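You operate a simulated robot arm through the tools that you are given. There is no shell and no other tool.

Carry out the task below with a simulated two-armed robot. There is one attempt and no reset: what you move stays moved.

Task
Hold the bottle of dusting powder on the packing bench steady with one hand and open the cap of the powder bottle with the other. Take the hay block on the service bench and put it away on the sorting bench. Stack the jar that says "Rich Lotion" from the pad mat top on top of the jar labelled "Day Lotion". Put the purple cloth on the wrapping table. Put the green bowl on the sorting bench away on the mixing bench. Take the teal spool and leave it on the wrapping shelf. Put the yellow tissue pack on the paraffin bench away on the linen table. Press the bander pad two times. Pull the high linen door open. Do these in any order. Set down upright: hay block, teal spool.

The check looks at the end state, three seconds after you hand in, the way a careful person would. Anything else that was tipped, shoved, dropped, spilled or broken makes it a failure. Lids that push on must go on centred and level and be pressed home; caps that screw on are set level and turned clockwise until they are tight. Flat cloth is picked up by pressing the open fingertips on it (5 to 10 N) and closing them slowly along it; thin cloth reads only 2 to 8 mm in the jaws.

Robot
Two 7-joint arms with two-finger parallel grippers on one trunk, on a base that drives. Base frame: it is fixed to the floor where the robot stands at the start and does not move with it; the origin is under the middle of the robot, x ahead of it, y to its left, z up. Units: mm, rad, N and s.
The left shoulder is at the start at [124, 171, 1162], the right one opposite. With the tool pointing down near the work surface each hand reaches from about 400 to 920 mm from the robot's upright axis, wherever it stands, measured 20 degrees to its own side. Places, roughly: bander pad [-1300, -200, 900]; beige lotion jar, green lotion jar, white lotion j [1250, 1000, 1000]; bottle of dusting powder [-1250, 3500, 1000]; cap of the powder bottle [-1300, 3500, 1100]; green bowl (14x14x8 cm) [3900, -900, 900]; hay block [1000, 1000, 1000]; high linen door [-3100, -5500, 1900]; linen table [-2400, 1300, 900]; mixing bench [400, -1200, 900]; purple cloth (11x6x4 cm) [4000, -1100, 900]; sorting bench [4100, -600, 900]; teal spool (6x6x10 cm) [4300, -600, 900]; wrapping shelf [2300, 2400, 200]; wrapping table [2300, 2400, 900]; yellow tissue pack (10x6x3 cm) [3400, 1700, 900]. Payload 4.4 kg a hand.
Tool frame (each hand has its own): the origin (TCP) lies between the finger pads and is the grasp point; the fingertips stand 23 mm ahead of it; z points along the fingers, y is the line along which they close. Largest opening 94 mm; finger width 38, thickness 10; the body of the gripper, 54 by 96 mm, starts 39 mm behind the TCP.
Orientation is told as [roll, pitch, yaw] about the base's x, y, z axes, in that order, counted from this pose: with the fingers straight down and closing along the base's y, the tool's x points along the base's -x, its y along +y and its z along -z.

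Tools
- The arms move only by the tool apply_moves. It takes "left_motion", "right_motion" or both (then of equal length, played together; a hand with none holds still); each is one flat list of numbers, 7 for each row, row after row: the shift along the tool's x, y, z in mm, then the turn, a rotation vector about the tool's x, y, z in rad, then the opening, from 0 (shut) to 1 (fully open). In form: [dx, dy, dz, ax, ay, az, hand, dx, dy, dz, ax, ay, az, hand, ...]. A call has 1 to 20 rows; each row shifts and turns the commanded pose from where the row before left it, along the tool's axes as they then stand. Rows are played at 5 a second. More than 50 mm and 0.15 rad between two rows, or a gripper value outside its range, and nothing of the call is played. A pose out of reach is approached as far as the arm can. The call stops where the force on the tool passes 40 N (or 10 N more than at its start, if that is more) or the arm is blocked; 0.2 s more then pass. The fingers move at their own pace (about 72 mm/s each) and stop on an object; they squeeze with about 21 N. The grip force told is the motor's: it shows also when the fingers shut on nothing. Time passes only in rows, and 0.2 s behind the last, so rows that do not move let the fingers close. It gives the time, the measured TCP pose, the force on the tool (base axes), the opening and the grip force at its end, in the units of the frame above (readings bear some noise), with the torque about the TCP (base axes, N m) and any sound that the robot's microphone picked up.
- Cameras (640 x 400 px; columns grow to the right, rows downward): "scene" is now at [222.7, -51.7, 1299.5]; the picture's right is [-0.61, -0.80, 0.00], its down [-0.48, 0.37, -0.80] and it looks along [0.63, -0.48, -0.60] (base axes); focal length 214 px, centre (320, 200). "left" rides on the left gripper at [86, -16, -75] in its tool frame; the picture's right is [0.18, 0.98, 0.00], its down [-0.58, 0.11, -0.81] and it looks along [-0.79, 0.15, 0.59] (tool axes); focal length 243 px, centre (320, 200). "right" rides on the right gripper at [86, 16, -75] in its tool frame; the picture's right is [-0.18, 0.98, 0.00], its down [-0.58, -0.11, -0.81] and it looks along [-0.79, -0.15, 0.59] (tool axes); focal length 243 px, centre (320, 200). There is no depth. A picture from a camera that has moved, and an enlarged one, comes with that camera's place and axes in the base frame and with its lens.
- grab_frame(camera): a new picture of that camera. It takes no simulated time.
- move_column(by): slides the trunk up (or, below 0, down) by that many mm; the arms and the scene camera ride with it, the base frame stays. It gives what a move gives, with no picture.
- roll_base(legs): drives the robot by 1 to 6 legs, each [ahead, left, turn to the left] in mm, mm and rad, along the robot's own axes; the way and the turn of a leg run together, so that a leg with both is an arc; at most 1500 mm and 3.142 rad a leg. The arms and the cameras ride along, it lands a little off, and it stops where it bumps. It gives what a move gives.
- turn_head(pan, tilt): turns the head with the scene camera to pan (to the left, within 1.396 rad either way) and tilt (down, from -0.506 to 1.204), counted from straight ahead of the robot. It gives what a move gives.
- enlarge(camera, box): a new picture of the part [left, top, right, bottom] of that camera's present view, enlarged. It takes no simulated time.
- close_job(): hands the job in; it is judged then, once.

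Places have to be worked out from the pictures, the camera data and where the tool is seen. Open the grippers and draw the arms clear of the work before you hand the job in, unless the task says otherwise.

The tools are called after "Request:" by a JSON object that holds its "op" and its "data". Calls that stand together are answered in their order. apply_moves: Moves the arms, as the interface text tells. Its arguments: {"type":"object","properties":{"left_motion":{"type":"array","items":{"type":"number"}},"right_motion":{"type":"array","items":{"type":"number"}}},"required":[]} The other tools are called the same way: move_column (by) slides the trunk up or down; roll_base (legs) drives the base; turn_head (pan, tilt) turns the head that bears the scene camera; grab_frame (camera) takes a picture; enlarge (camera, box) takes an enlarged picture of a part of a camera's view; close_job () hands the job in.

At the start:

```text
t: 0.0
left_eef_pos: [454.6, 181.2, 1159.7]
left_orientation: [0.0, 0.0, 0.002]
left_force: [-0.5, -0.1, 0.4]
left_torque: [-0.04, 0.0, -0.05]
left_gripper_width: 93.9
left_grip_force: 0.1
right_eef_pos: [434.7, -148.6, 1133.4]
right_orientation: [0.0, 0.0, 0.002]
right_force: [0.3, -0.2, -0.5]
right_torque: [-0.03, -0.05, 0.02]
right_gripper_width: 94.1
right_grip_force: 0.1
trunk travel left (down, up): [-175.0, 213.0]
robot x, y, heading: [-5.0, 1.6, -0.002]
head pan, tilt: [-0.651, 0.649]
```

scene: 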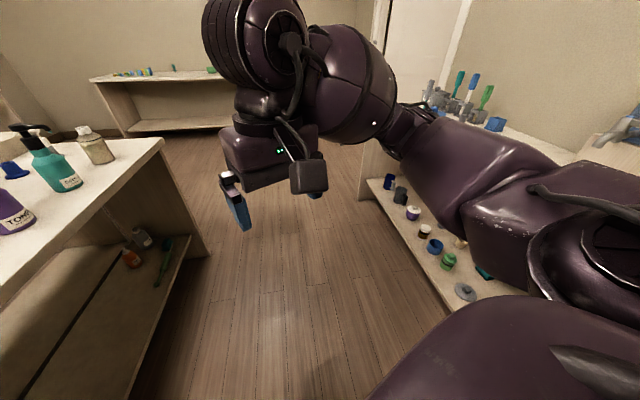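
right: 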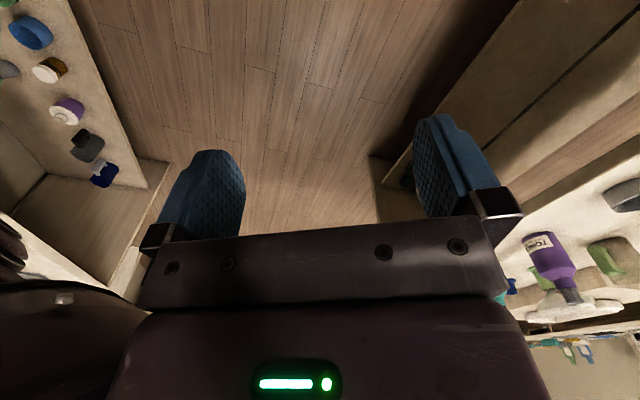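
left: 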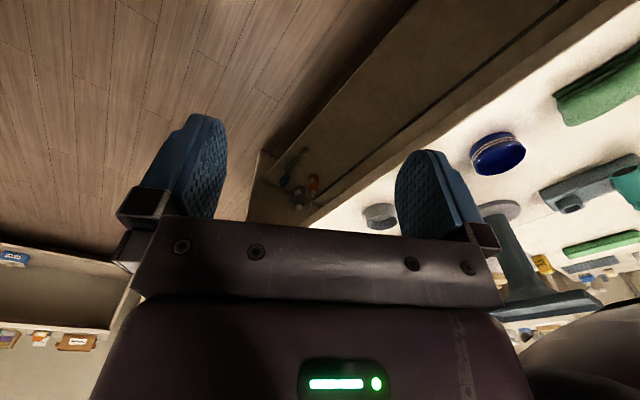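

I start by looking around with the head to understand the room before moving anything.

Request:
{"op": "turn_head", "data": {"pan": 0.0, "tilt": 0.4}}

Request:
{"op": "grab_frame", "data": {"camera": "scene"}}

Request:
{"op": "turn_head", "data": {"pan": 0.8, "tilt": 0.5}}

Request:
{"op": "grab_frame", "data": {"camera": "scene"}}

Request:
{"op": "turn_head", "data": {"pan": 1.39, "tilt": 0.3}}

Request:
{"op": "grab_frame", "data": {"camera": "scene"}}

Request:
{"op": "turn_head", "data": {"pan": -1.39, "tilt": 0.3}}

Request:
{"op": "grab_frame", "data": {"camera": "scene"}}

```text
t: 1.0
left_eef_pos: [455.9, 180.9, 1159.4]
left_orientation: [0.0, 0.002, -0.002]
left_force: [-0.3, 0.2, -0.1]
left_torque: [0.01, -0.02, 0.03]
left_gripper_width: 94.1
left_grip_force: 0.1
right_eef_pos: [434.8, -146.8, 1132.2]
right_orientation: [0.0, 0.0, 0.0]
right_force: [-0.1, 0.5, -0.4]
right_torque: [-0.02, 0.02, 0.0]
right_gripper_width: 94.1
right_grip_force: 0.1
trunk travel left (down, up): [-175.0, 213.0]
robot x, y, heading: [-0.2, -0.5, 0.0]
head pan, tilt: [0.0, 0.4]
```

```text
taken
camera scene: at [246.3, 0.7, 1322.0], right [0.0, -1.0, 0.0], down [-0.39, 0.0, -0.92], along [0.92, 0.0, -0.39], focal length 214 px, centre (320, 200)
```

scene: 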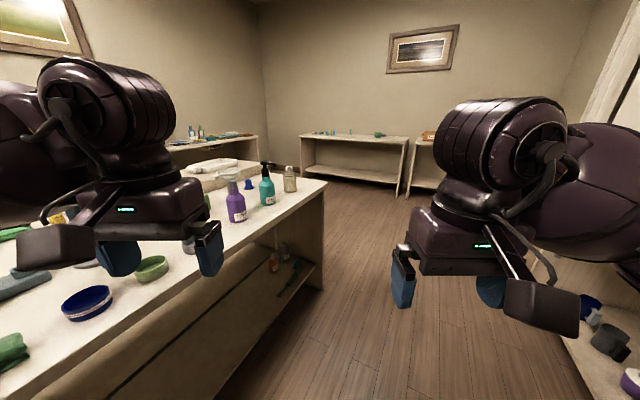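

```text
t: 2.2
left_eef_pos: [454.5, 182.1, 1159.3]
left_orientation: [-0.002, 0.0, 0.0]
left_force: [0.9, -0.4, 0.5]
left_torque: [0.03, 0.05, 0.04]
left_gripper_width: 94.0
left_grip_force: 0.1
right_eef_pos: [435.2, -147.6, 1133.0]
right_orientation: [0.001, 0.001, -0.001]
right_force: [0.6, -0.5, -0.6]
right_torque: [0.0, -0.03, 0.01]
right_gripper_width: 93.9
right_grip_force: 0.0
trunk travel left (down, up): [-175.0, 213.0]
robot x, y, heading: [1.8, -2.7, 0.001]
head pan, tilt: [0.799, 0.499]
```

```text
taken
camera scene: at [217.2, 66.0, 1312.9], right [0.72, -0.7, 0.0], down [-0.33, -0.34, -0.88], along [0.61, 0.63, -0.48], focal length 214 px, centre (320, 200)
```

scene: 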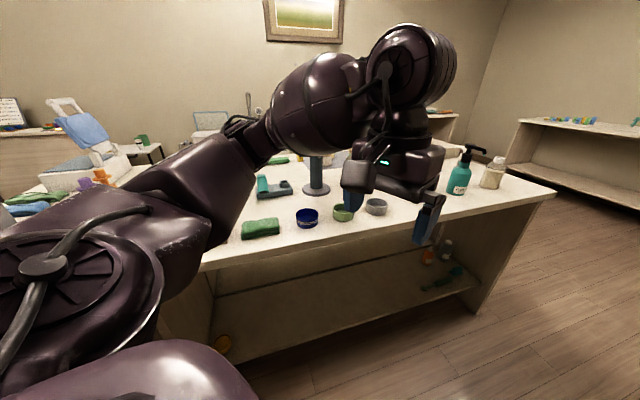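

```text
t: 3.1
left_eef_pos: [455.2, 181.3, 1161.0]
left_orientation: [0.0, -0.001, 0.0]
left_force: [-0.8, 0.2, -0.1]
left_torque: [-0.03, -0.05, 0.03]
left_gripper_width: 93.9
left_grip_force: 0.1
right_eef_pos: [434.2, -147.7, 1132.4]
right_orientation: [0.001, 0.0, -0.001]
right_force: [1.0, -0.2, -0.8]
right_torque: [0.04, 0.02, -0.01]
right_gripper_width: 93.9
right_grip_force: 0.1
trunk travel left (down, up): [-175.0, 213.0]
robot x, y, heading: [1.3, -4.7, 0.001]
head pan, tilt: [1.389, 0.3]
```

```text
taken
camera scene: at [170.6, 92.6, 1331.2], right [0.98, -0.18, 0.0], down [-0.05, -0.29, -0.96], along [0.17, 0.94, -0.3], focal length 214 px, centre (320, 200)
```

scene: 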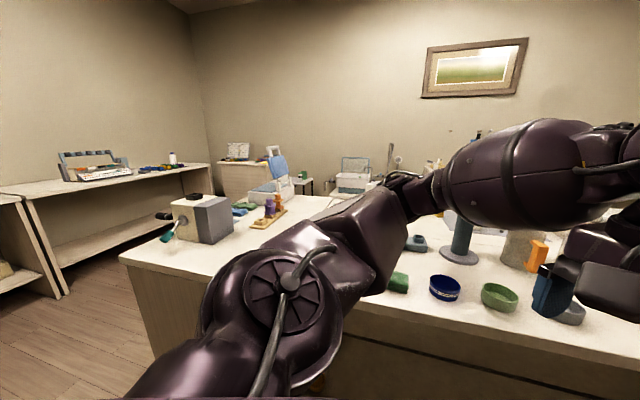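

```text
t: 5.6
left_eef_pos: [455.3, 181.8, 1159.2]
left_orientation: [0.0, 0.0, -0.001]
left_force: [0.0, 0.0, -1.3]
left_torque: [0.0, 0.02, 0.0]
left_gripper_width: 93.9
left_grip_force: 0.1
right_eef_pos: [434.8, -146.6, 1133.9]
right_orientation: [0.0, 0.0, -0.001]
right_force: [-0.3, 0.1, -0.8]
right_torque: [0.0, 0.02, 0.0]
right_gripper_width: 94.0
right_grip_force: 0.2
trunk travel left (down, up): [-175.0, 213.0]
robot x, y, heading: [1.9, -0.0, 0.003]
head pan, tilt: [-1.389, 0.3]
```

```text
taken
camera scene: at [170.6, -91.0, 1331.2], right [-0.98, -0.18, 0.0], down [-0.05, 0.29, -0.96], along [0.17, -0.94, -0.3], focal length 214 px, centre (320, 200)
```

scene: 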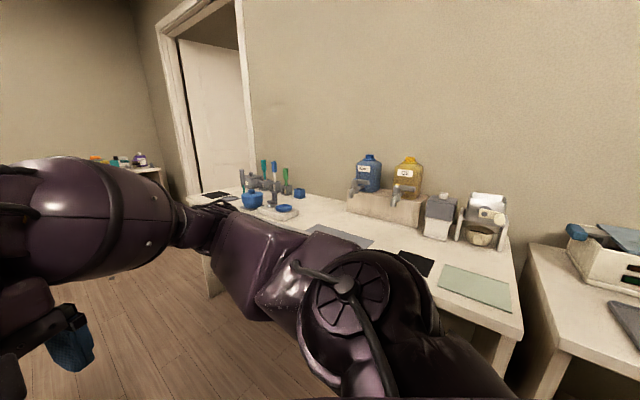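

The bench beside me runs at an angle to my heading. I need closer views to identify the items, so I enlarge parts of the scene from several head poses.

Request:
{"op": "turn_head", "data": {"pan": 0.35, "tilt": 0.35}}

Request:
{"op": "grab_frame", "data": {"camera": "scene"}}

Request:
{"op": "turn_head", "data": {"pan": 0.0, "tilt": 0.3}}

Request:
{"op": "enlarge", "data": {"camera": "scene", "box": [140, 80, 460, 280]}}

Request:
{"op": "turn_head", "data": {"pan": 1.1, "tilt": 0.3}}

Request:
{"op": "enlarge", "data": {"camera": "scene", "box": [0, 60, 400, 310]}}

```text
t: 7.4
left_eef_pos: [456.2, 182.5, 1160.2]
left_orientation: [0.0, -0.001, -0.002]
left_force: [-0.1, -0.4, -0.7]
left_torque: [0.01, 0.0, 0.01]
left_gripper_width: 93.9
left_grip_force: 0.0
right_eef_pos: [434.0, -147.7, 1132.1]
right_orientation: [0.0, 0.0, 0.001]
right_force: [-0.2, 0.0, -1.0]
right_torque: [0.02, -0.02, -0.01]
right_gripper_width: 93.9
right_grip_force: 0.1
trunk travel left (down, up): [-175.0, 213.0]
robot x, y, heading: [-1.8, -0.1, 0.001]
head pan, tilt: [0.351, 0.351]
```

```text
taken
camera scene: at [241.1, 32.7, 1326.5], right [0.34, -0.94, 0.0], down [-0.32, -0.12, -0.94], along [0.88, 0.32, -0.34], focal length 214 px, centre (320, 200)
```

scene: 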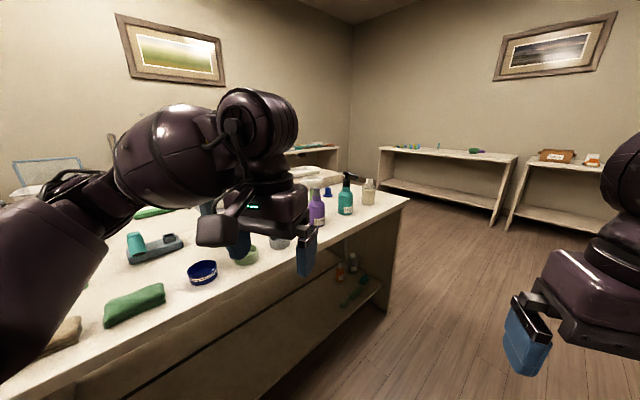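

```text
t: 8.2
left_eef_pos: [454.8, 182.3, 1159.8]
left_orientation: [0.002, 0.0, -0.001]
left_force: [-0.8, 0.0, -0.1]
left_torque: [0.04, -0.02, 0.0]
left_gripper_width: 94.1
left_grip_force: 0.0
right_eef_pos: [434.8, -147.2, 1133.0]
right_orientation: [0.001, -0.001, -0.002]
right_force: [0.4, -0.1, -0.3]
right_torque: [-0.05, 0.04, 0.04]
right_gripper_width: 94.0
right_grip_force: 0.1
trunk travel left (down, up): [-175.0, 213.0]
robot x, y, heading: [-0.7, 0.2, -0.001]
head pan, tilt: [0.0, 0.3]
```

```text
2.00 times, centred on (300, 180) of scene
camera zoom: at [247.0, 0.9, 1331.2], right [0.0, -1.0, 0.0], down [-0.3, 0.0, -0.96], along [0.96, 0.0, -0.3], focal length 429 px, centre (360, 240)
```

zoom: 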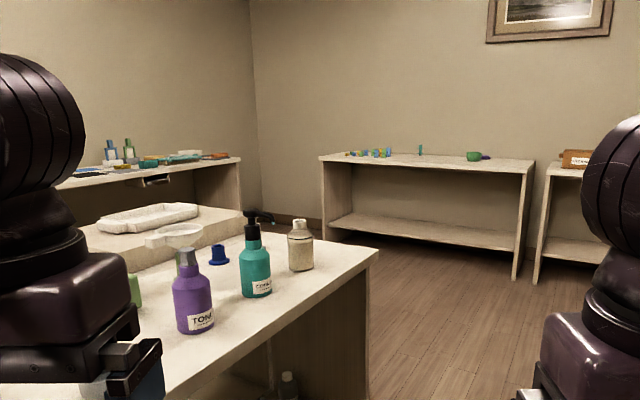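

```text
t: 9.5
left_eef_pos: [455.1, 182.1, 1159.7]
left_orientation: [0.001, -0.001, 0.0]
left_force: [0.9, 0.3, -0.3]
left_torque: [0.02, 0.0, -0.02]
left_gripper_width: 94.1
left_grip_force: 0.0
right_eef_pos: [434.4, -147.9, 1132.2]
right_orientation: [0.001, -0.001, 0.0]
right_force: [-0.5, -0.6, -0.1]
right_torque: [0.0, -0.01, 0.0]
right_gripper_width: 94.0
right_grip_force: 0.1
trunk travel left (down, up): [-175.0, 213.0]
robot x, y, heading: [-0.5, -2.2, 0.006]
head pan, tilt: [1.1, 0.3]
```

```text
1.60 times, centred on (200, 185) of scene
camera zoom: at [196.1, 84.0, 1331.2], right [0.89, -0.45, 0.0], down [-0.13, -0.26, -0.96], along [0.43, 0.85, -0.3], focal length 343 px, centre (512, 224)
```

zoom: 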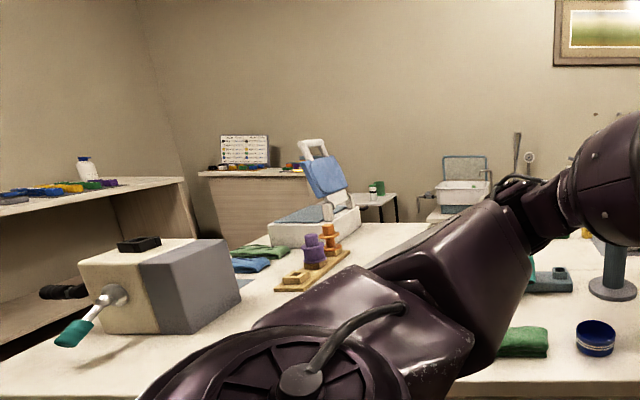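

Now I turn in place to see what is behind me (bander, linen table, packing bench); the hands are well above bench height.

Request:
{"op": "roll_base", "data": {"legs": [[0, 0, 1.57], [0, 0, 1.1]]}}

Request:
{"op": "turn_head", "data": {"pan": -0.5, "tilt": 0.3}}

Request:
{"op": "grab_frame", "data": {"camera": "scene"}}

Request:
{"op": "turn_head", "data": {"pan": 0.5, "tilt": 0.3}}

Request:
{"op": "grab_frame", "data": {"camera": "scene"}}

Request:
{"op": "turn_head", "data": {"pan": 1.39, "tilt": 0.3}}

Request:
{"op": "grab_frame", "data": {"camera": "scene"}}

Request:
{"op": "turn_head", "data": {"pan": -1.39, "tilt": 0.3}}

Request:
{"op": "grab_frame", "data": {"camera": "scene"}}

```text
t: 16.5
left_eef_pos: [-487.8, 44.3, 1159.8]
left_orientation: [0.001, -0.001, 2.669]
left_force: [-0.8, 0.8, 0.1]
left_torque: [0.01, -0.02, -0.04]
left_gripper_width: 93.8
left_grip_force: 0.1
right_eef_pos: [-320.0, 329.4, 1133.6]
right_orientation: [0.0, 0.001, 2.669]
right_force: [-0.6, -0.2, 0.7]
right_torque: [0.0, -0.01, 0.0]
right_gripper_width: 94.3
right_grip_force: 0.0
trunk travel left (down, up): [-175.0, 213.0]
robot x, y, heading: [-1.1, -3.2, 2.666]
head pan, tilt: [1.1, 0.3]
```

```text
t: 18.2
left_eef_pos: [-487.7, 44.2, 1160.1]
left_orientation: [0.0, 0.0, 2.67]
left_force: [0.0, -0.3, -0.4]
left_torque: [0.01, -0.01, -0.02]
left_gripper_width: 94.1
left_grip_force: 0.0
right_eef_pos: [-320.0, 329.9, 1133.2]
right_orientation: [0.0, -0.001, 2.67]
right_force: [-0.6, 0.0, 0.4]
right_torque: [0.06, -0.02, 0.02]
right_gripper_width: 94.2
right_grip_force: 0.0
trunk travel left (down, up): [-175.0, 213.0]
robot x, y, heading: [0.3, 1.2, 2.67]
head pan, tilt: [-0.499, 0.3]
```

```text
taken
camera scene: at [-187.9, 147.2, 1331.2], right [0.82, 0.57, 0.0], down [0.17, -0.24, -0.96], along [-0.54, 0.79, -0.3], focal length 214 px, centre (320, 200)
```

scene: 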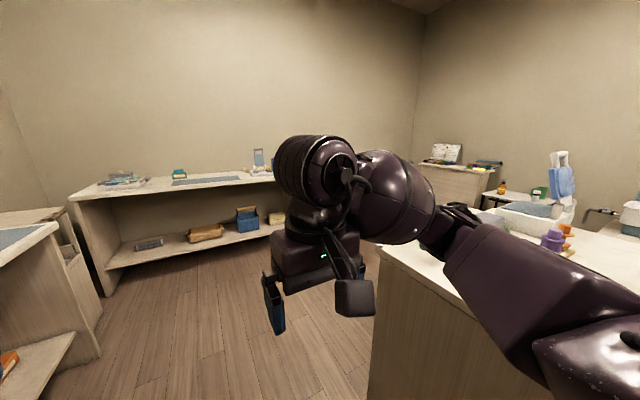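

```text
t: 19.4
left_eef_pos: [-488.4, 45.0, 1159.2]
left_orientation: [-0.001, -0.001, 2.67]
left_force: [-0.1, -0.4, 0.2]
left_torque: [0.0, -0.03, -0.01]
left_gripper_width: 93.9
left_grip_force: 0.1
right_eef_pos: [-320.0, 329.9, 1133.1]
right_orientation: [0.0, 0.0, 2.671]
right_force: [0.3, -0.1, 0.3]
right_torque: [0.0, -0.02, -0.02]
right_gripper_width: 93.8
right_grip_force: 0.1
trunk travel left (down, up): [-175.0, 213.0]
robot x, y, heading: [-0.6, 3.6, 2.674]
head pan, tilt: [0.499, 0.3]
```

```text
taken
camera scene: at [-228.5, 67.7, 1331.2], right [-0.03, 1.0, 0.0], down [0.3, 0.01, -0.96], along [-0.95, -0.03, -0.3], focal length 214 px, centre (320, 200)
```

scene: 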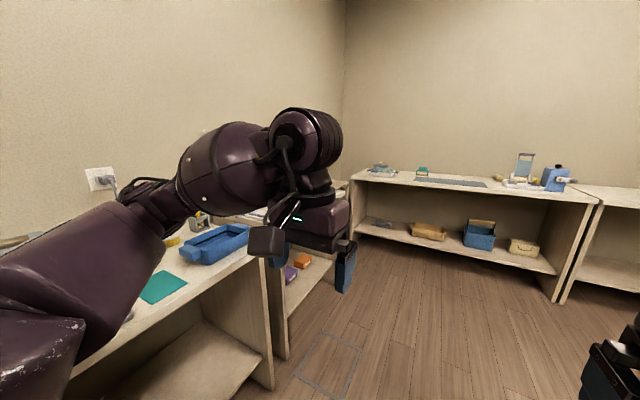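

```text
t: 20.6
left_eef_pos: [-487.7, 44.4, 1158.9]
left_orientation: [0.0, 0.0, 2.669]
left_force: [-0.1, -0.5, -0.4]
left_torque: [-0.04, -0.02, -0.01]
left_gripper_width: 93.9
left_grip_force: 0.0
right_eef_pos: [-320.8, 329.5, 1133.6]
right_orientation: [0.0, 0.0, 2.672]
right_force: [-1.1, 0.0, -0.1]
right_torque: [-0.01, 0.01, -0.01]
right_gripper_width: 93.9
right_grip_force: 0.2
trunk travel left (down, up): [-175.0, 213.0]
robot x, y, heading: [-0.1, -1.6, 2.671]
head pan, tilt: [1.389, 0.3]
```

```text
taken
camera scene: at [-192.0, -3.9, 1331.2], right [-0.79, 0.61, 0.0], down [0.18, 0.23, -0.96], along [-0.58, -0.76, -0.3], focal length 214 px, centre (320, 200)
```

scene: 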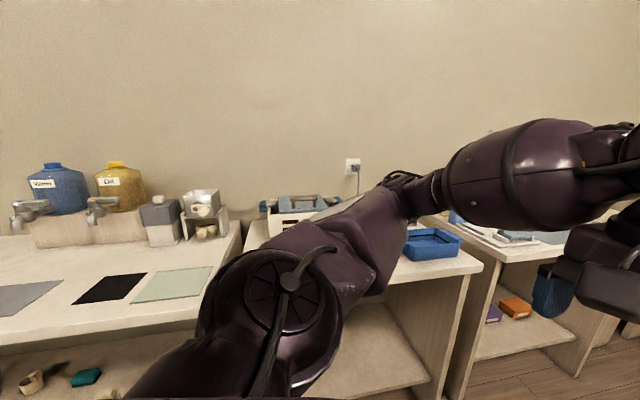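

```text
t: 23.1
left_eef_pos: [-488.8, 44.1, 1160.5]
left_orientation: [0.001, 0.001, 2.67]
left_force: [-0.9, 0.3, 0.0]
left_torque: [0.02, 0.0, 0.01]
left_gripper_width: 93.8
left_grip_force: 0.1
right_eef_pos: [-320.9, 328.4, 1132.6]
right_orientation: [-0.001, -0.002, 2.67]
right_force: [-0.1, -0.5, 0.6]
right_torque: [-0.02, 0.0, -0.02]
right_gripper_width: 94.2
right_grip_force: 0.0
trunk travel left (down, up): [-175.0, 213.0]
robot x, y, heading: [-5.0, 1.4, 2.672]
head pan, tilt: [-1.389, 0.3]
```

```text
taken
camera scene: at [-108.5, 159.7, 1331.2], right [0.96, -0.29, 0.0], down [-0.08, -0.28, -0.96], along [0.27, 0.92, -0.3], focal length 214 px, centre (320, 200)
```

scene: 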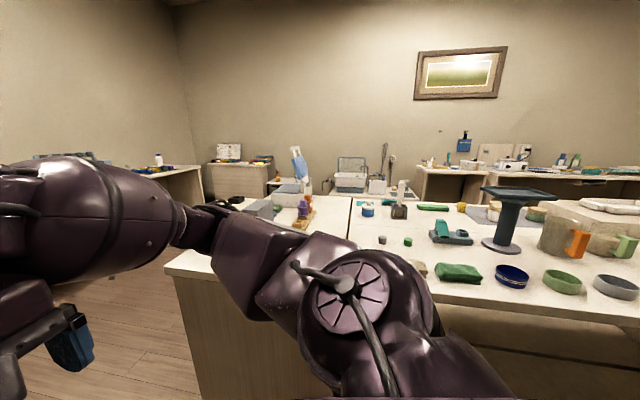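

I zoom on the island from this view to spot the jars and hay block.

Request:
{"op": "enlarge", "data": {"camera": "scene", "box": [340, 120, 640, 310]}}

Request:
{"op": "enlarge", "data": {"camera": "scene", "box": [180, 120, 440, 280]}}

```text
2.11 times, centred on (490, 215) of scene
camera zoom: at [-108.5, 159.7, 1331.2], right [0.96, -0.29, 0.0], down [-0.08, -0.28, -0.96], along [0.27, 0.92, -0.3], focal length 452 px, centre (-38, 168)
```

zoom: 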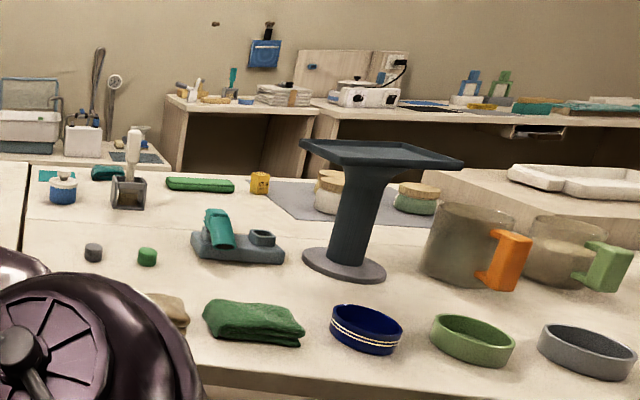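

```text
2.46 times, centred on (310, 200) of scene
camera zoom: at [-108.5, 159.7, 1331.2], right [0.96, -0.29, 0.0], down [-0.08, -0.28, -0.96], along [0.27, 0.92, -0.3], focal length 528 px, centre (345, 200)
```

zoom: 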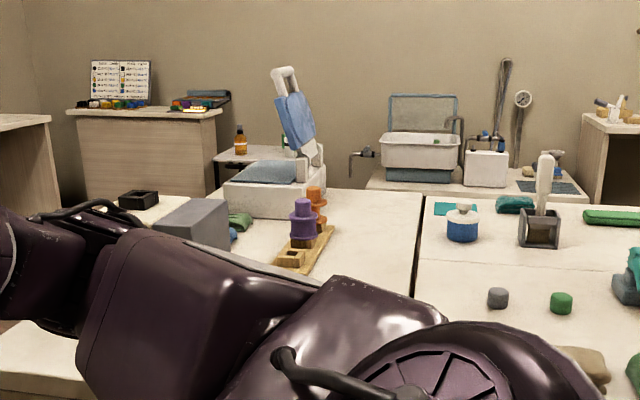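

The yellow hay block (~[1000,1050]) and the lidded lotion jars (~[1100,930], [1260,840]) sit near the far edge of the island, so I'll drive round its right end to the far side. The island runs along heading ≈ -0.456.

Request:
{"op": "roll_base", "data": {"legs": [[0, 0, -3.126], [1000, 0, 0], [1000, 0, 0], [0, 0, 1.571]]}}

Request:
{"op": "turn_head", "data": {"pan": 0.0, "tilt": 0.35}}

Request:
{"op": "grab_frame", "data": {"camera": "scene"}}

Request:
{"op": "turn_head", "data": {"pan": 0.9, "tilt": 0.35}}

Request:
{"op": "grab_frame", "data": {"camera": "scene"}}

Request:
{"op": "turn_head", "data": {"pan": -1.0, "tilt": 0.35}}

Request:
{"op": "grab_frame", "data": {"camera": "scene"}}

```text
t: 44.2
left_eef_pos: [1882.2, -349.3, 1159.3]
left_orientation: [0.002, -0.001, 1.119]
left_force: [-1.0, -0.3, -0.3]
left_torque: [-0.01, 0.01, 0.0]
left_gripper_width: 93.9
left_grip_force: 0.1
right_eef_pos: [2170.5, -512.7, 1133.1]
right_orientation: [0.0, 0.001, 1.118]
right_force: [0.6, -0.4, 0.0]
right_torque: [0.02, 0.04, 0.01]
right_gripper_width: 94.0
right_grip_force: 0.0
trunk travel left (down, up): [-175.0, 213.0]
robot x, y, heading: [1845.8, -838.6, 1.121]
head pan, tilt: [-1.389, 0.3]
```

```text
t: 45.7
left_eef_pos: [1882.0, -349.0, 1159.6]
left_orientation: [0.001, 0.001, 1.118]
left_force: [-0.7, 0.7, -0.7]
left_torque: [0.0, 0.03, 0.03]
left_gripper_width: 93.8
left_grip_force: 0.1
right_eef_pos: [2170.9, -512.4, 1132.7]
right_orientation: [0.001, 0.0, 1.117]
right_force: [-1.1, 0.1, -0.3]
right_torque: [0.0, 0.0, 0.01]
right_gripper_width: 94.2
right_grip_force: 0.2
trunk travel left (down, up): [-175.0, 213.0]
robot x, y, heading: [1848.3, -838.7, 1.117]
head pan, tilt: [0.0, 0.351]
```

```text
taken
camera scene: at [1955.4, -616.7, 1326.5], right [0.9, -0.44, 0.0], down [-0.15, -0.31, -0.94], along [0.41, 0.84, -0.34], focal length 214 px, centre (320, 200)
```

scene: 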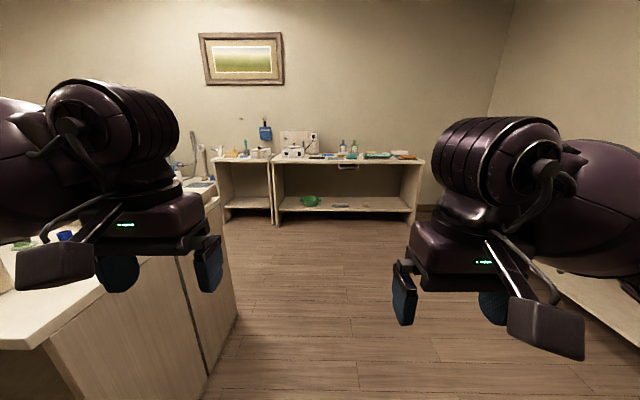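

```text
t: 46.9
left_eef_pos: [1882.3, -350.1, 1160.4]
left_orientation: [-0.001, -0.001, 1.118]
left_force: [-0.7, -0.5, -0.1]
left_torque: [-0.01, 0.01, 0.06]
left_gripper_width: 94.0
left_grip_force: 0.1
right_eef_pos: [2170.1, -513.2, 1133.1]
right_orientation: [0.0, -0.001, 1.116]
right_force: [-0.7, 0.1, -0.6]
right_torque: [0.01, 0.03, 0.0]
right_gripper_width: 93.9
right_grip_force: 0.1
trunk travel left (down, up): [-175.0, 213.0]
robot x, y, heading: [1847.3, -836.8, 1.117]
head pan, tilt: [0.901, 0.351]
```

```text
taken
camera scene: at [1874.4, -616.4, 1326.5], right [0.9, 0.43, 0.0], down [0.15, -0.31, -0.94], along [-0.41, 0.85, -0.34], focal length 214 px, centre (320, 200)
```

scene: 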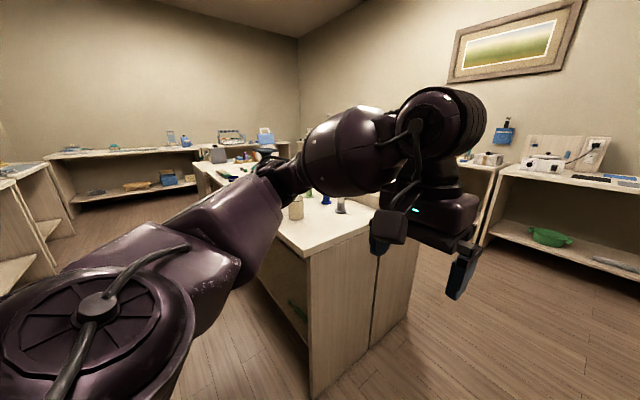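

```text
t: 48.8
left_eef_pos: [1882.4, -349.0, 1160.2]
left_orientation: [0.0, -0.001, 1.119]
left_force: [-0.7, 0.7, 0.2]
left_torque: [0.0, -0.01, 0.03]
left_gripper_width: 93.8
left_grip_force: 0.1
right_eef_pos: [2171.3, -511.9, 1134.2]
right_orientation: [0.0, 0.001, 1.115]
right_force: [-0.4, -0.2, 0.0]
right_torque: [-0.03, -0.02, 0.02]
right_gripper_width: 93.8
right_grip_force: 0.1
trunk travel left (down, up): [-175.0, 213.0]
robot x, y, heading: [1849.7, -837.5, 1.118]
head pan, tilt: [-1.0, 0.351]
```

```text
taken
camera scene: at [2007.0, -689.4, 1326.5], right [0.12, -0.99, 0.0], down [-0.34, -0.04, -0.94], along [0.93, 0.11, -0.34], focal length 214 px, centre (320, 200)
```

scene: 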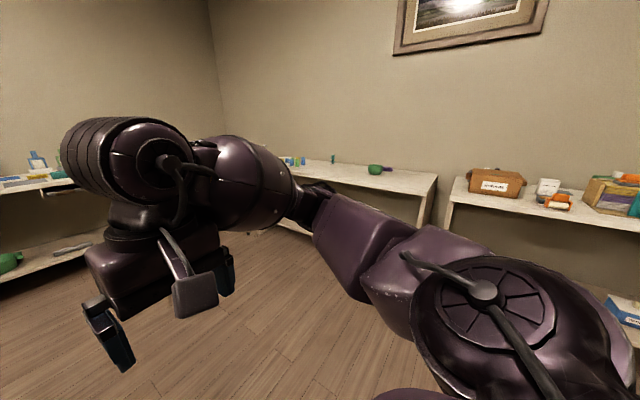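

Way is clear: wrapping table (small bench) and paraffin bench are against the far wall. I drive on past the island's end, then back along its far side, and face it.

Request:
{"op": "roll_base", "data": {"legs": [[1050, 0, 0], [1050, 0, 0], [0, 0, 1.571], [1350, 0, 0], [0, 0, 1.571]]}}

Request:
{"op": "turn_head", "data": {"pan": 0.0, "tilt": 0.6}}

Request:
{"op": "grab_frame", "data": {"camera": "scene"}}

Request:
{"op": "grab_frame", "data": {"camera": "left"}}

Request:
{"op": "grab_frame", "data": {"camera": "right"}}

```text
t: 73.2
left_eef_pos: [1524.4, 1138.5, 1159.8]
left_orientation: [0.001, 0.001, -2.034]
left_force: [0.0, -0.2, 0.4]
left_torque: [0.02, 0.02, -0.04]
left_gripper_width: 93.8
left_grip_force: 0.2
right_eef_pos: [1237.9, 1303.7, 1132.7]
right_orientation: [0.001, -0.001, -2.035]
right_force: [0.1, 0.2, -0.1]
right_torque: [-0.01, 0.0, -0.01]
right_gripper_width: 94.1
right_grip_force: 0.1
trunk travel left (down, up): [-175.0, 213.0]
robot x, y, heading: [1560.4, 1629.0, -2.036]
head pan, tilt: [-1.0, 0.351]
```

```text
t: 74.5
left_eef_pos: [1523.3, 1139.6, 1159.0]
left_orientation: [0.0, 0.001, -2.035]
left_force: [0.2, 0.6, 0.4]
left_torque: [0.02, 0.01, 0.0]
left_gripper_width: 94.2
left_grip_force: 0.2
right_eef_pos: [1238.6, 1305.5, 1133.5]
right_orientation: [0.001, 0.0, -2.037]
right_force: [0.5, 0.5, 0.3]
right_torque: [-0.01, -0.02, 0.01]
right_gripper_width: 94.0
right_grip_force: 0.1
trunk travel left (down, up): [-175.0, 213.0]
robot x, y, heading: [1564.5, 1626.2, -2.036]
head pan, tilt: [0.0, 0.6]
```

```text
taken
camera scene: at [1457.6, 1412.5, 1303.8], right [-0.89, 0.45, 0.0], down [0.25, 0.51, -0.83], along [-0.37, -0.74, -0.56], focal length 214 px, centre (320, 200)
```

scene: 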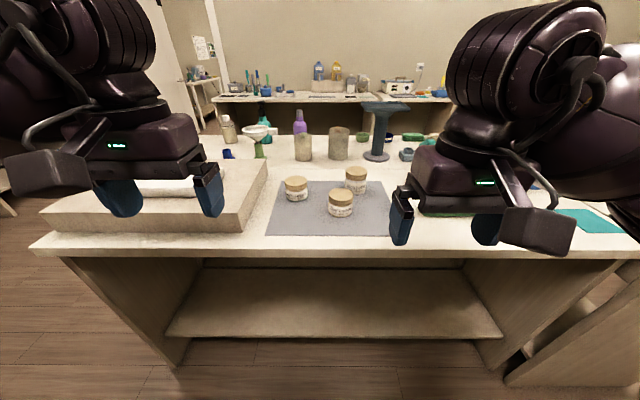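

```text
taken
camera left: at [1548.0, 1224.0, 1234.6], right [0.96, -0.27, 0.0], down [-0.16, -0.57, 0.81], along [-0.22, -0.78, -0.59], focal length 243 px, centre (320, 200)
```

left: 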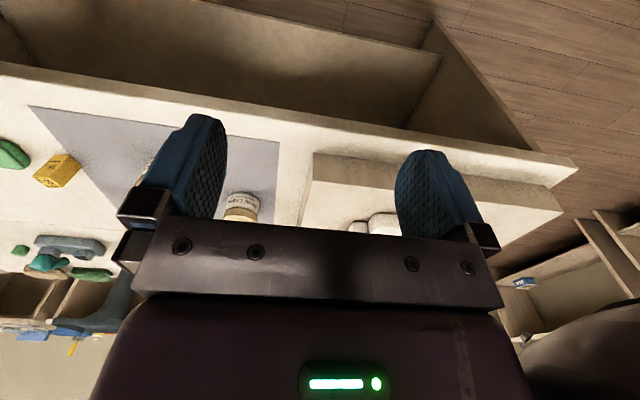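

```text
taken
camera right: at [1292.0, 1375.8, 1207.4], right [0.8, -0.6, 0.0], down [-0.36, -0.47, 0.81], along [-0.49, -0.64, -0.59], focal length 243 px, centre (320, 200)
```

right: 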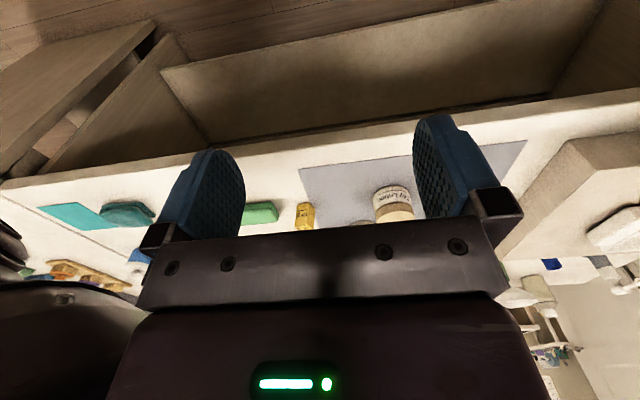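

Three lidded jars stand on a grey mat. I zoom to read labels.

Request:
{"op": "enlarge", "data": {"camera": "scene", "box": [260, 160, 400, 247]}}

Request:
{"op": "enlarge", "data": {"camera": "right", "box": [200, 140, 420, 260]}}

Request:
{"op": "enlarge", "data": {"camera": "left", "box": [100, 130, 320, 260]}}

```text
4.57 times, centred on (330, 204) of scene
camera zoom: at [1457.6, 1412.5, 1303.8], right [-0.89, 0.45, 0.0], down [0.25, 0.51, -0.83], along [-0.37, -0.74, -0.56], focal length 980 px, centre (274, 184)
```

zoom: 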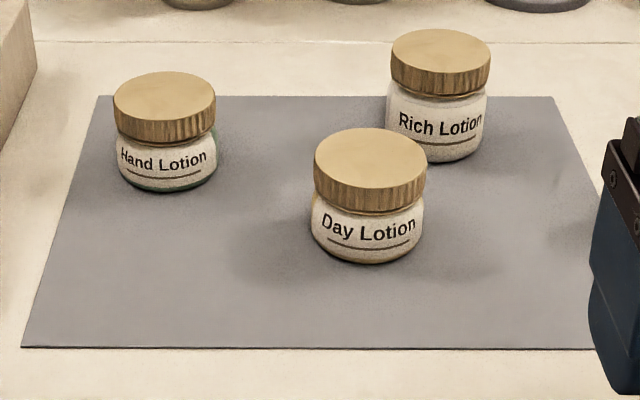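

```text
2.91 times, centred on (310, 200) of right
camera zoom: at [1292.0, 1375.8, 1207.4], right [0.8, -0.6, 0.0], down [-0.36, -0.47, 0.81], along [-0.49, -0.64, -0.59], focal length 706 px, centre (349, 200)
```

zoom: 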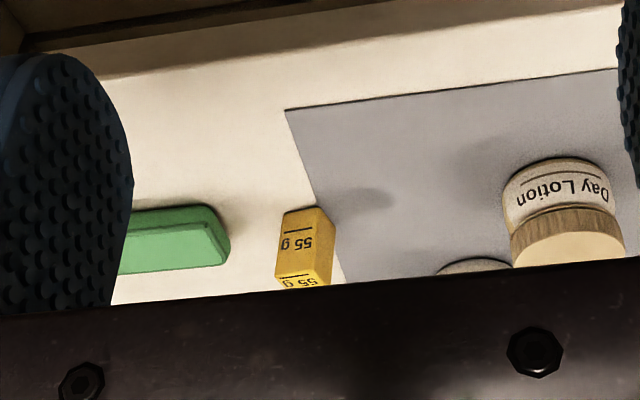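

```text
2.91 times, centred on (210, 195) of left
camera zoom: at [1548.0, 1224.0, 1234.6], right [0.96, -0.27, 0.0], down [-0.16, -0.57, 0.81], along [-0.22, -0.78, -0.59], focal length 706 px, centre (640, 214)
```

zoom: 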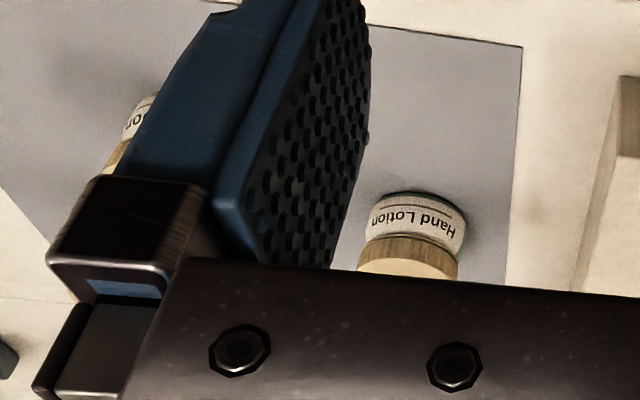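

Rich Lotion jar ≈ [1041,878], Day Lotion ≈ [1157,961], Hand Lotion ≈ [1252,817], bench top z ≈ 894 (triangulated from mat corner), jar height ≈ 65. I drive 230 mm closer to the bench.

Request:
{"op": "roll_base", "data": {"legs": [[230, 0, 0]]}}

Request:
{"op": "turn_head", "data": {"pan": -0.1, "tilt": 0.8}}

Request:
{"op": "grab_frame", "data": {"camera": "scene"}}

Request:
{"op": "grab_frame", "data": {"camera": "right"}}

```text
t: 76.2
left_eef_pos: [1424.4, 937.8, 1159.5]
left_orientation: [0.0, 0.001, -2.034]
left_force: [0.1, -0.2, -0.2]
left_torque: [0.02, 0.03, 0.01]
left_gripper_width: 93.9
left_grip_force: 0.0
right_eef_pos: [1137.5, 1101.9, 1133.4]
right_orientation: [-0.001, 0.002, -2.033]
right_force: [0.4, 0.4, -0.2]
right_torque: [0.04, -0.04, 0.01]
right_gripper_width: 93.9
right_grip_force: 0.0
trunk travel left (down, up): [-175.0, 213.0]
robot x, y, heading: [1461.6, 1428.2, -2.033]
head pan, tilt: [0.0, 0.6]
```

```text
t: 76.9
left_eef_pos: [1424.5, 938.1, 1160.4]
left_orientation: [-0.001, -0.001, -2.032]
left_force: [-0.7, -0.3, 0.1]
left_torque: [0.0, 0.0, 0.01]
left_gripper_width: 94.1
left_grip_force: 0.1
right_eef_pos: [1137.6, 1103.7, 1133.4]
right_orientation: [-0.001, 0.0, -2.034]
right_force: [0.4, 0.4, 0.1]
right_torque: [0.02, 0.05, 0.01]
right_gripper_width: 94.1
right_grip_force: 0.0
trunk travel left (down, up): [-175.0, 213.0]
robot x, y, heading: [1463.9, 1427.1, -2.03]
head pan, tilt: [-0.099, 0.799]
```

```text
taken
camera scene: at [1354.4, 1222.4, 1287.0], right [-0.85, 0.53, 0.0], down [0.38, 0.61, -0.7], along [-0.37, -0.59, -0.72], focal length 214 px, centre (320, 200)
```

scene: 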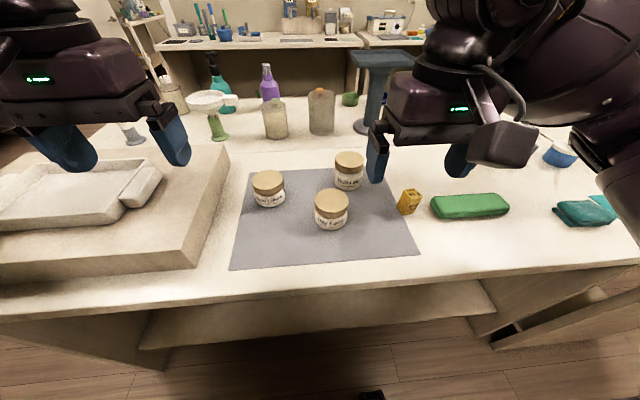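

```text
taken
camera right: at [1192.4, 1174.6, 1207.5], right [0.8, -0.6, 0.0], down [-0.36, -0.47, 0.81], along [-0.49, -0.64, -0.59], focal length 243 px, centre (320, 200)
```

right: 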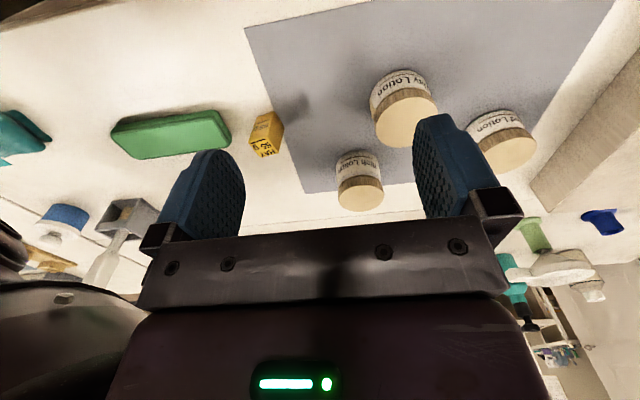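

The yellow block reads "HAY" and the jars are clear in the right-hand camera. I zoom for precise localisation.

Request:
{"op": "enlarge", "data": {"camera": "right", "box": [240, 50, 440, 220]}}

Request:
{"op": "enlarge", "data": {"camera": "scene", "box": [230, 140, 440, 270]}}

```text
2.35 times, centred on (340, 135) of right
camera zoom: at [1192.4, 1174.6, 1207.5], right [0.8, -0.6, 0.0], down [-0.36, -0.47, 0.81], along [-0.49, -0.64, -0.59], focal length 571 px, centre (273, 353)
```

zoom: 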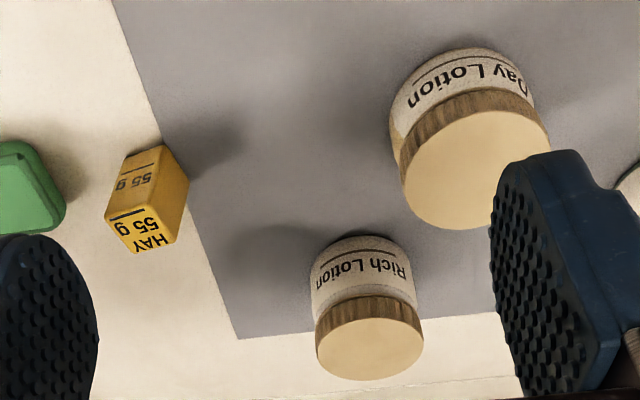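

```text
3.05 times, centred on (335, 205) of scene
camera zoom: at [1354.4, 1222.4, 1287.0], right [-0.85, 0.53, 0.0], down [0.38, 0.61, -0.7], along [-0.37, -0.59, -0.72], focal length 654 px, centre (274, 185)
```

zoom: 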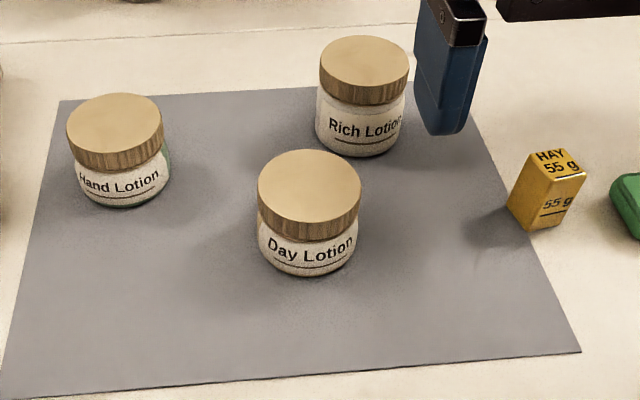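

Consistent fixes: Day jar at ≈[1167.6,970.2], Rich at ≈[1047,871], tops z≈959. I bring the open right hand above the Rich jar and check with its camera.

Request:
{"op": "apply_moves", "data": {"right_motion": [-45, 4, 0, 0, 0, 0, 1, -45, 4, 0, 0, 0, 0, 1, -45, 4, 0, 0, 0, 0, 1, -45, 4, 0, 0, 0, 0, 1, -40, 4, 0, 0, 0, 0, 1, -28, 2, 20, 0, 0, 0, 1, 0, 0, 40, 0, 0, 0, 1, 0, 0, 0, 0, 0, 0, 1]}}

Request:
{"op": "grab_frame", "data": {"camera": "right"}}

Request:
{"op": "grab_frame", "data": {"camera": "scene"}}

Request:
{"op": "grab_frame", "data": {"camera": "left"}}

```text
t: 78.7
left_eef_pos: [1425.0, 938.4, 1160.6]
left_orientation: [-0.001, -0.001, -2.034]
left_force: [-0.1, 1.0, 0.3]
left_torque: [0.04, 0.02, 0.0]
left_gripper_width: 94.0
left_grip_force: 0.1
right_eef_pos: [1049.5, 870.8, 1072.9]
right_orientation: [0.0, -0.002, -2.031]
right_force: [-0.4, 1.0, -0.2]
right_torque: [0.01, 0.02, 0.01]
right_gripper_width: 93.9
right_grip_force: 0.0
trunk travel left (down, up): [-175.0, 213.0]
robot x, y, heading: [1464.5, 1428.9, -2.033]
head pan, tilt: [-0.099, 0.799]
```

```text
taken
camera right: at [1102.4, 943.0, 1146.5], right [0.8, -0.6, 0.0], down [-0.36, -0.47, 0.81], along [-0.49, -0.64, -0.59], focal length 243 px, centre (320, 200)
```

right: 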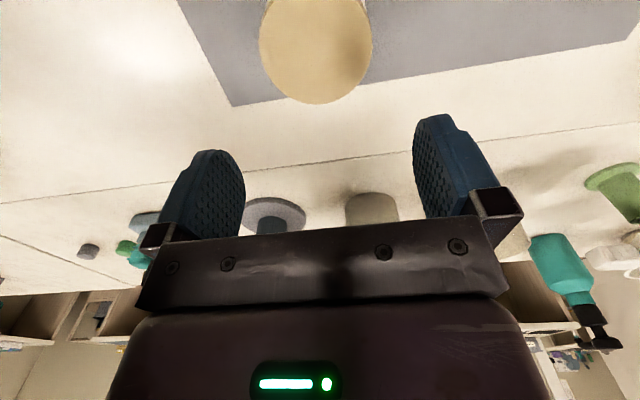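

```text
taken
camera scene: at [1354.8, 1222.7, 1287.1], right [-0.85, 0.53, 0.0], down [0.38, 0.61, -0.7], along [-0.37, -0.59, -0.72], focal length 214 px, centre (320, 200)
```

scene: 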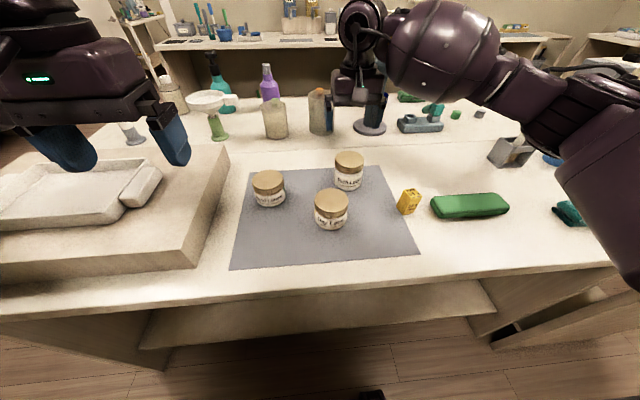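

```text
taken
camera left: at [1449.1, 1023.6, 1234.9], right [0.96, -0.27, 0.0], down [-0.16, -0.57, 0.81], along [-0.22, -0.78, -0.59], focal length 243 px, centre (320, 200)
```

left: 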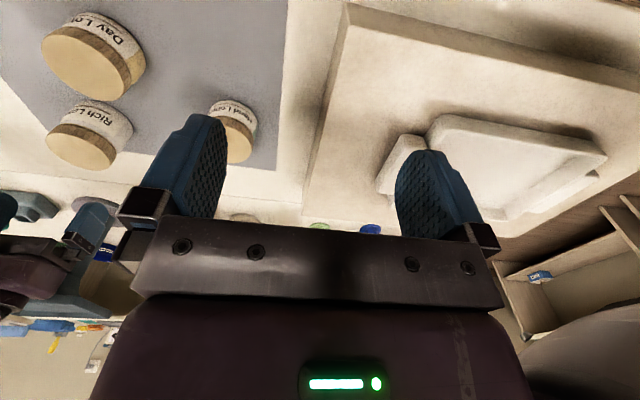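

Hand is over the jar; the lid is at the top edge of the right camera. I zoom to check the offset before descending.

Request:
{"op": "enlarge", "data": {"camera": "right", "box": [160, 0, 480, 200]}}

Request:
{"op": "enlarge", "data": {"camera": "left", "box": [20, 0, 260, 180]}}

```text
2.00 times, centred on (320, 100) of right
camera zoom: at [1102.4, 943.0, 1146.5], right [0.8, -0.6, 0.0], down [-0.36, -0.47, 0.81], along [-0.49, -0.64, -0.59], focal length 485 px, centre (320, 400)
```

zoom: 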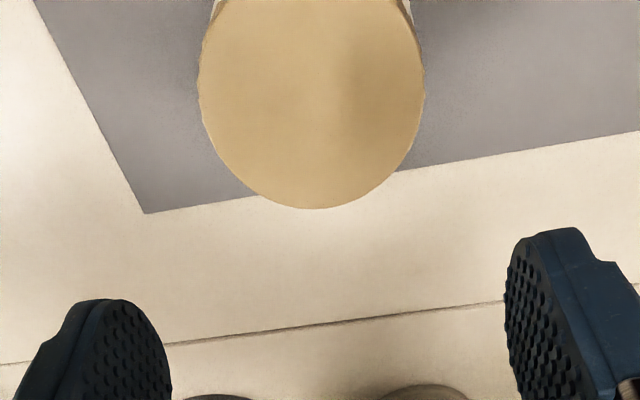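

```text
2.22 times, centred on (140, 90) of left
camera zoom: at [1449.1, 1023.6, 1234.9], right [0.96, -0.27, 0.0], down [-0.16, -0.57, 0.81], along [-0.22, -0.78, -0.59], focal length 539 px, centre (720, 444)
```

zoom: 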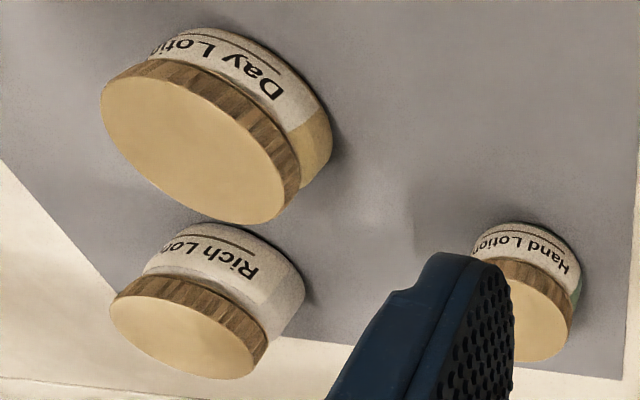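

The lid centre sits about 14 mm toward me relative to the hand and centred laterally. I shift back and descend part way (tips still above the lid), then re-check.

Request:
{"op": "apply_moves", "data": {"right_motion": [13, 0, 15, 0, 0, 0, 1, 0, 0, 35, 0, 0, 0, 1, 0, 0, 0, 0, 0, 0, 1]}}

Request:
{"op": "grab_frame", "data": {"camera": "right"}}

Request:
{"op": "enlarge", "data": {"camera": "scene", "box": [260, 90, 440, 202]}}

```text
t: 79.5
left_eef_pos: [1425.3, 938.2, 1159.7]
left_orientation: [0.0, -0.001, -2.034]
left_force: [-0.3, -0.1, 0.3]
left_torque: [0.0, 0.03, -0.03]
left_gripper_width: 93.8
left_grip_force: 0.0
right_eef_pos: [1054.1, 883.4, 1023.1]
right_orientation: [0.001, -0.002, -2.032]
right_force: [0.5, -0.2, 0.0]
right_torque: [0.0, 0.03, 0.02]
right_gripper_width: 94.2
right_grip_force: 0.1
trunk travel left (down, up): [-175.0, 213.0]
robot x, y, heading: [1466.2, 1427.3, -2.03]
head pan, tilt: [-0.099, 0.799]
```

```text
taken
camera right: at [1108.3, 954.3, 1097.1], right [0.8, -0.6, 0.0], down [-0.36, -0.47, 0.81], along [-0.49, -0.64, -0.59], focal length 243 px, centre (320, 200)
```

right: 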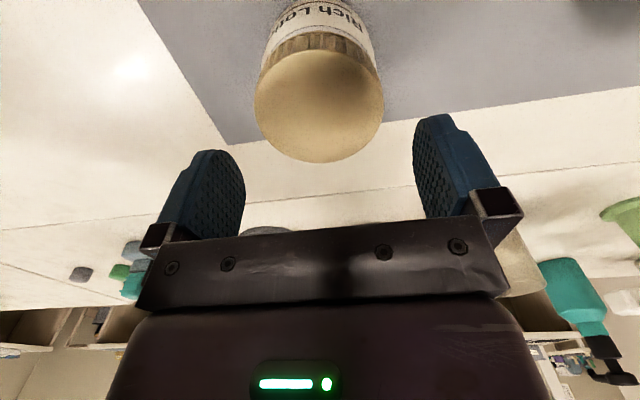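

```text
3.56 times, centred on (350, 146) of scene
camera zoom: at [1354.7, 1223.0, 1287.2], right [-0.85, 0.53, 0.0], down [0.38, 0.61, -0.7], along [-0.37, -0.59, -0.72], focal length 763 px, centre (213, 392)
```

zoom: 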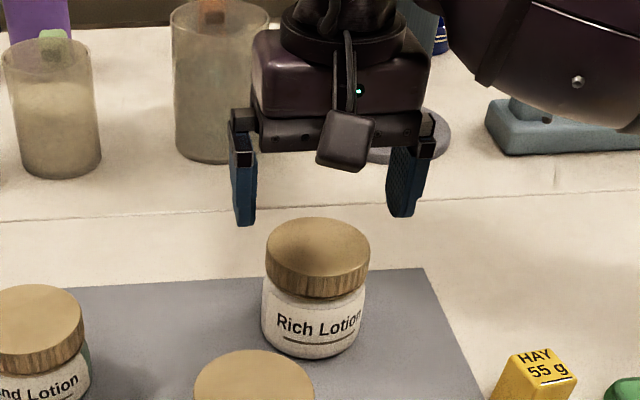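

Aligned within ~2 mm (lid top ≈ z 970, Ø≈75). I descend around the jar to TCP z≈942 and close slowly.

Request:
{"op": "apply_moves", "data": {"right_motion": [-1, 0, 30, 0, 0, 0, 1, 0, 0, 30, 0, 0, 0, 1, 0, 0, 21, 0, 0, 0, 1, 0, 0, 0, 0, 0, 0, 1]}}

Request:
{"op": "grab_frame", "data": {"camera": "right"}}

Request:
{"op": "enlarge", "data": {"camera": "scene", "box": [260, 90, 440, 202]}}

```text
t: 80.5
left_eef_pos: [1425.0, 938.1, 1160.3]
left_orientation: [0.001, 0.001, -2.032]
left_force: [0.2, 0.5, -0.7]
left_torque: [0.0, 0.03, 0.02]
left_gripper_width: 94.1
left_grip_force: 0.1
right_eef_pos: [1054.1, 881.8, 942.5]
right_orientation: [-0.001, 0.001, -2.034]
right_force: [0.5, -0.1, -0.3]
right_torque: [0.02, -0.01, 0.02]
right_gripper_width: 94.1
right_grip_force: 0.1
trunk travel left (down, up): [-175.0, 213.0]
robot x, y, heading: [1468.1, 1426.4, -2.03]
head pan, tilt: [-0.099, 0.799]
```

```text
taken
camera right: at [1107.9, 953.3, 1016.5], right [0.8, -0.6, 0.0], down [-0.36, -0.47, 0.81], along [-0.49, -0.64, -0.59], focal length 243 px, centre (320, 200)
```

right: 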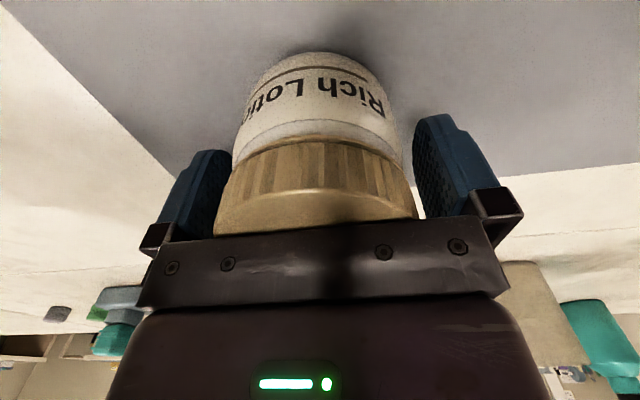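

```text
3.56 times, centred on (350, 146) of scene
camera zoom: at [1354.5, 1222.6, 1287.0], right [-0.85, 0.53, 0.0], down [0.38, 0.61, -0.7], along [-0.37, -0.59, -0.72], focal length 763 px, centre (213, 392)
```

zoom: 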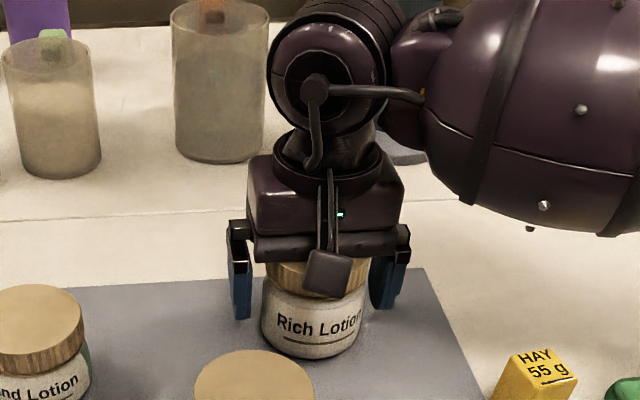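

Jar is between the fingers. Closing now.

Request:
{"op": "apply_moves", "data": {"right_motion": [0, 0, 0, 0, 0, 0, 0.86, 0, 0, 0, 0, 0, 0, 0.82, 0, 0, 0, 0, 0, 0, 0.78, 0, 0, 0, 0, 0, 0, 0.74, 0, 0, 0, 0, 0, 0, 0.5, 0, 0, 0, 0, 0, 0, 0.5, 0, 0, 0, 0, 0, 0, 0.5]}}

Request:
{"op": "grab_frame", "data": {"camera": "right"}}

```text
t: 82.1
left_eef_pos: [1424.9, 938.3, 1160.1]
left_orientation: [0.0, 0.0, -2.032]
left_force: [0.2, 0.3, -0.2]
left_torque: [-0.01, -0.02, 0.0]
left_gripper_width: 94.0
left_grip_force: 0.0
right_eef_pos: [1054.8, 881.6, 941.4]
right_orientation: [0.0, 0.001, -2.033]
right_force: [1.3, -0.4, 0.3]
right_torque: [0.0, -0.05, -0.02]
right_gripper_width: 73.3
right_grip_force: 20.9
trunk travel left (down, up): [-175.0, 213.0]
robot x, y, heading: [1465.8, 1426.8, -2.03]
head pan, tilt: [-0.099, 0.799]
```

```text
taken
camera right: at [1108.0, 953.2, 1016.5], right [0.8, -0.6, 0.0], down [-0.36, -0.47, 0.81], along [-0.49, -0.64, -0.59], focal length 243 px, centre (320, 200)
```

right: 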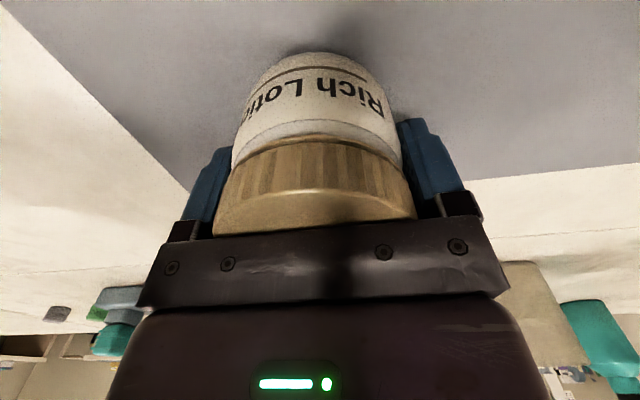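

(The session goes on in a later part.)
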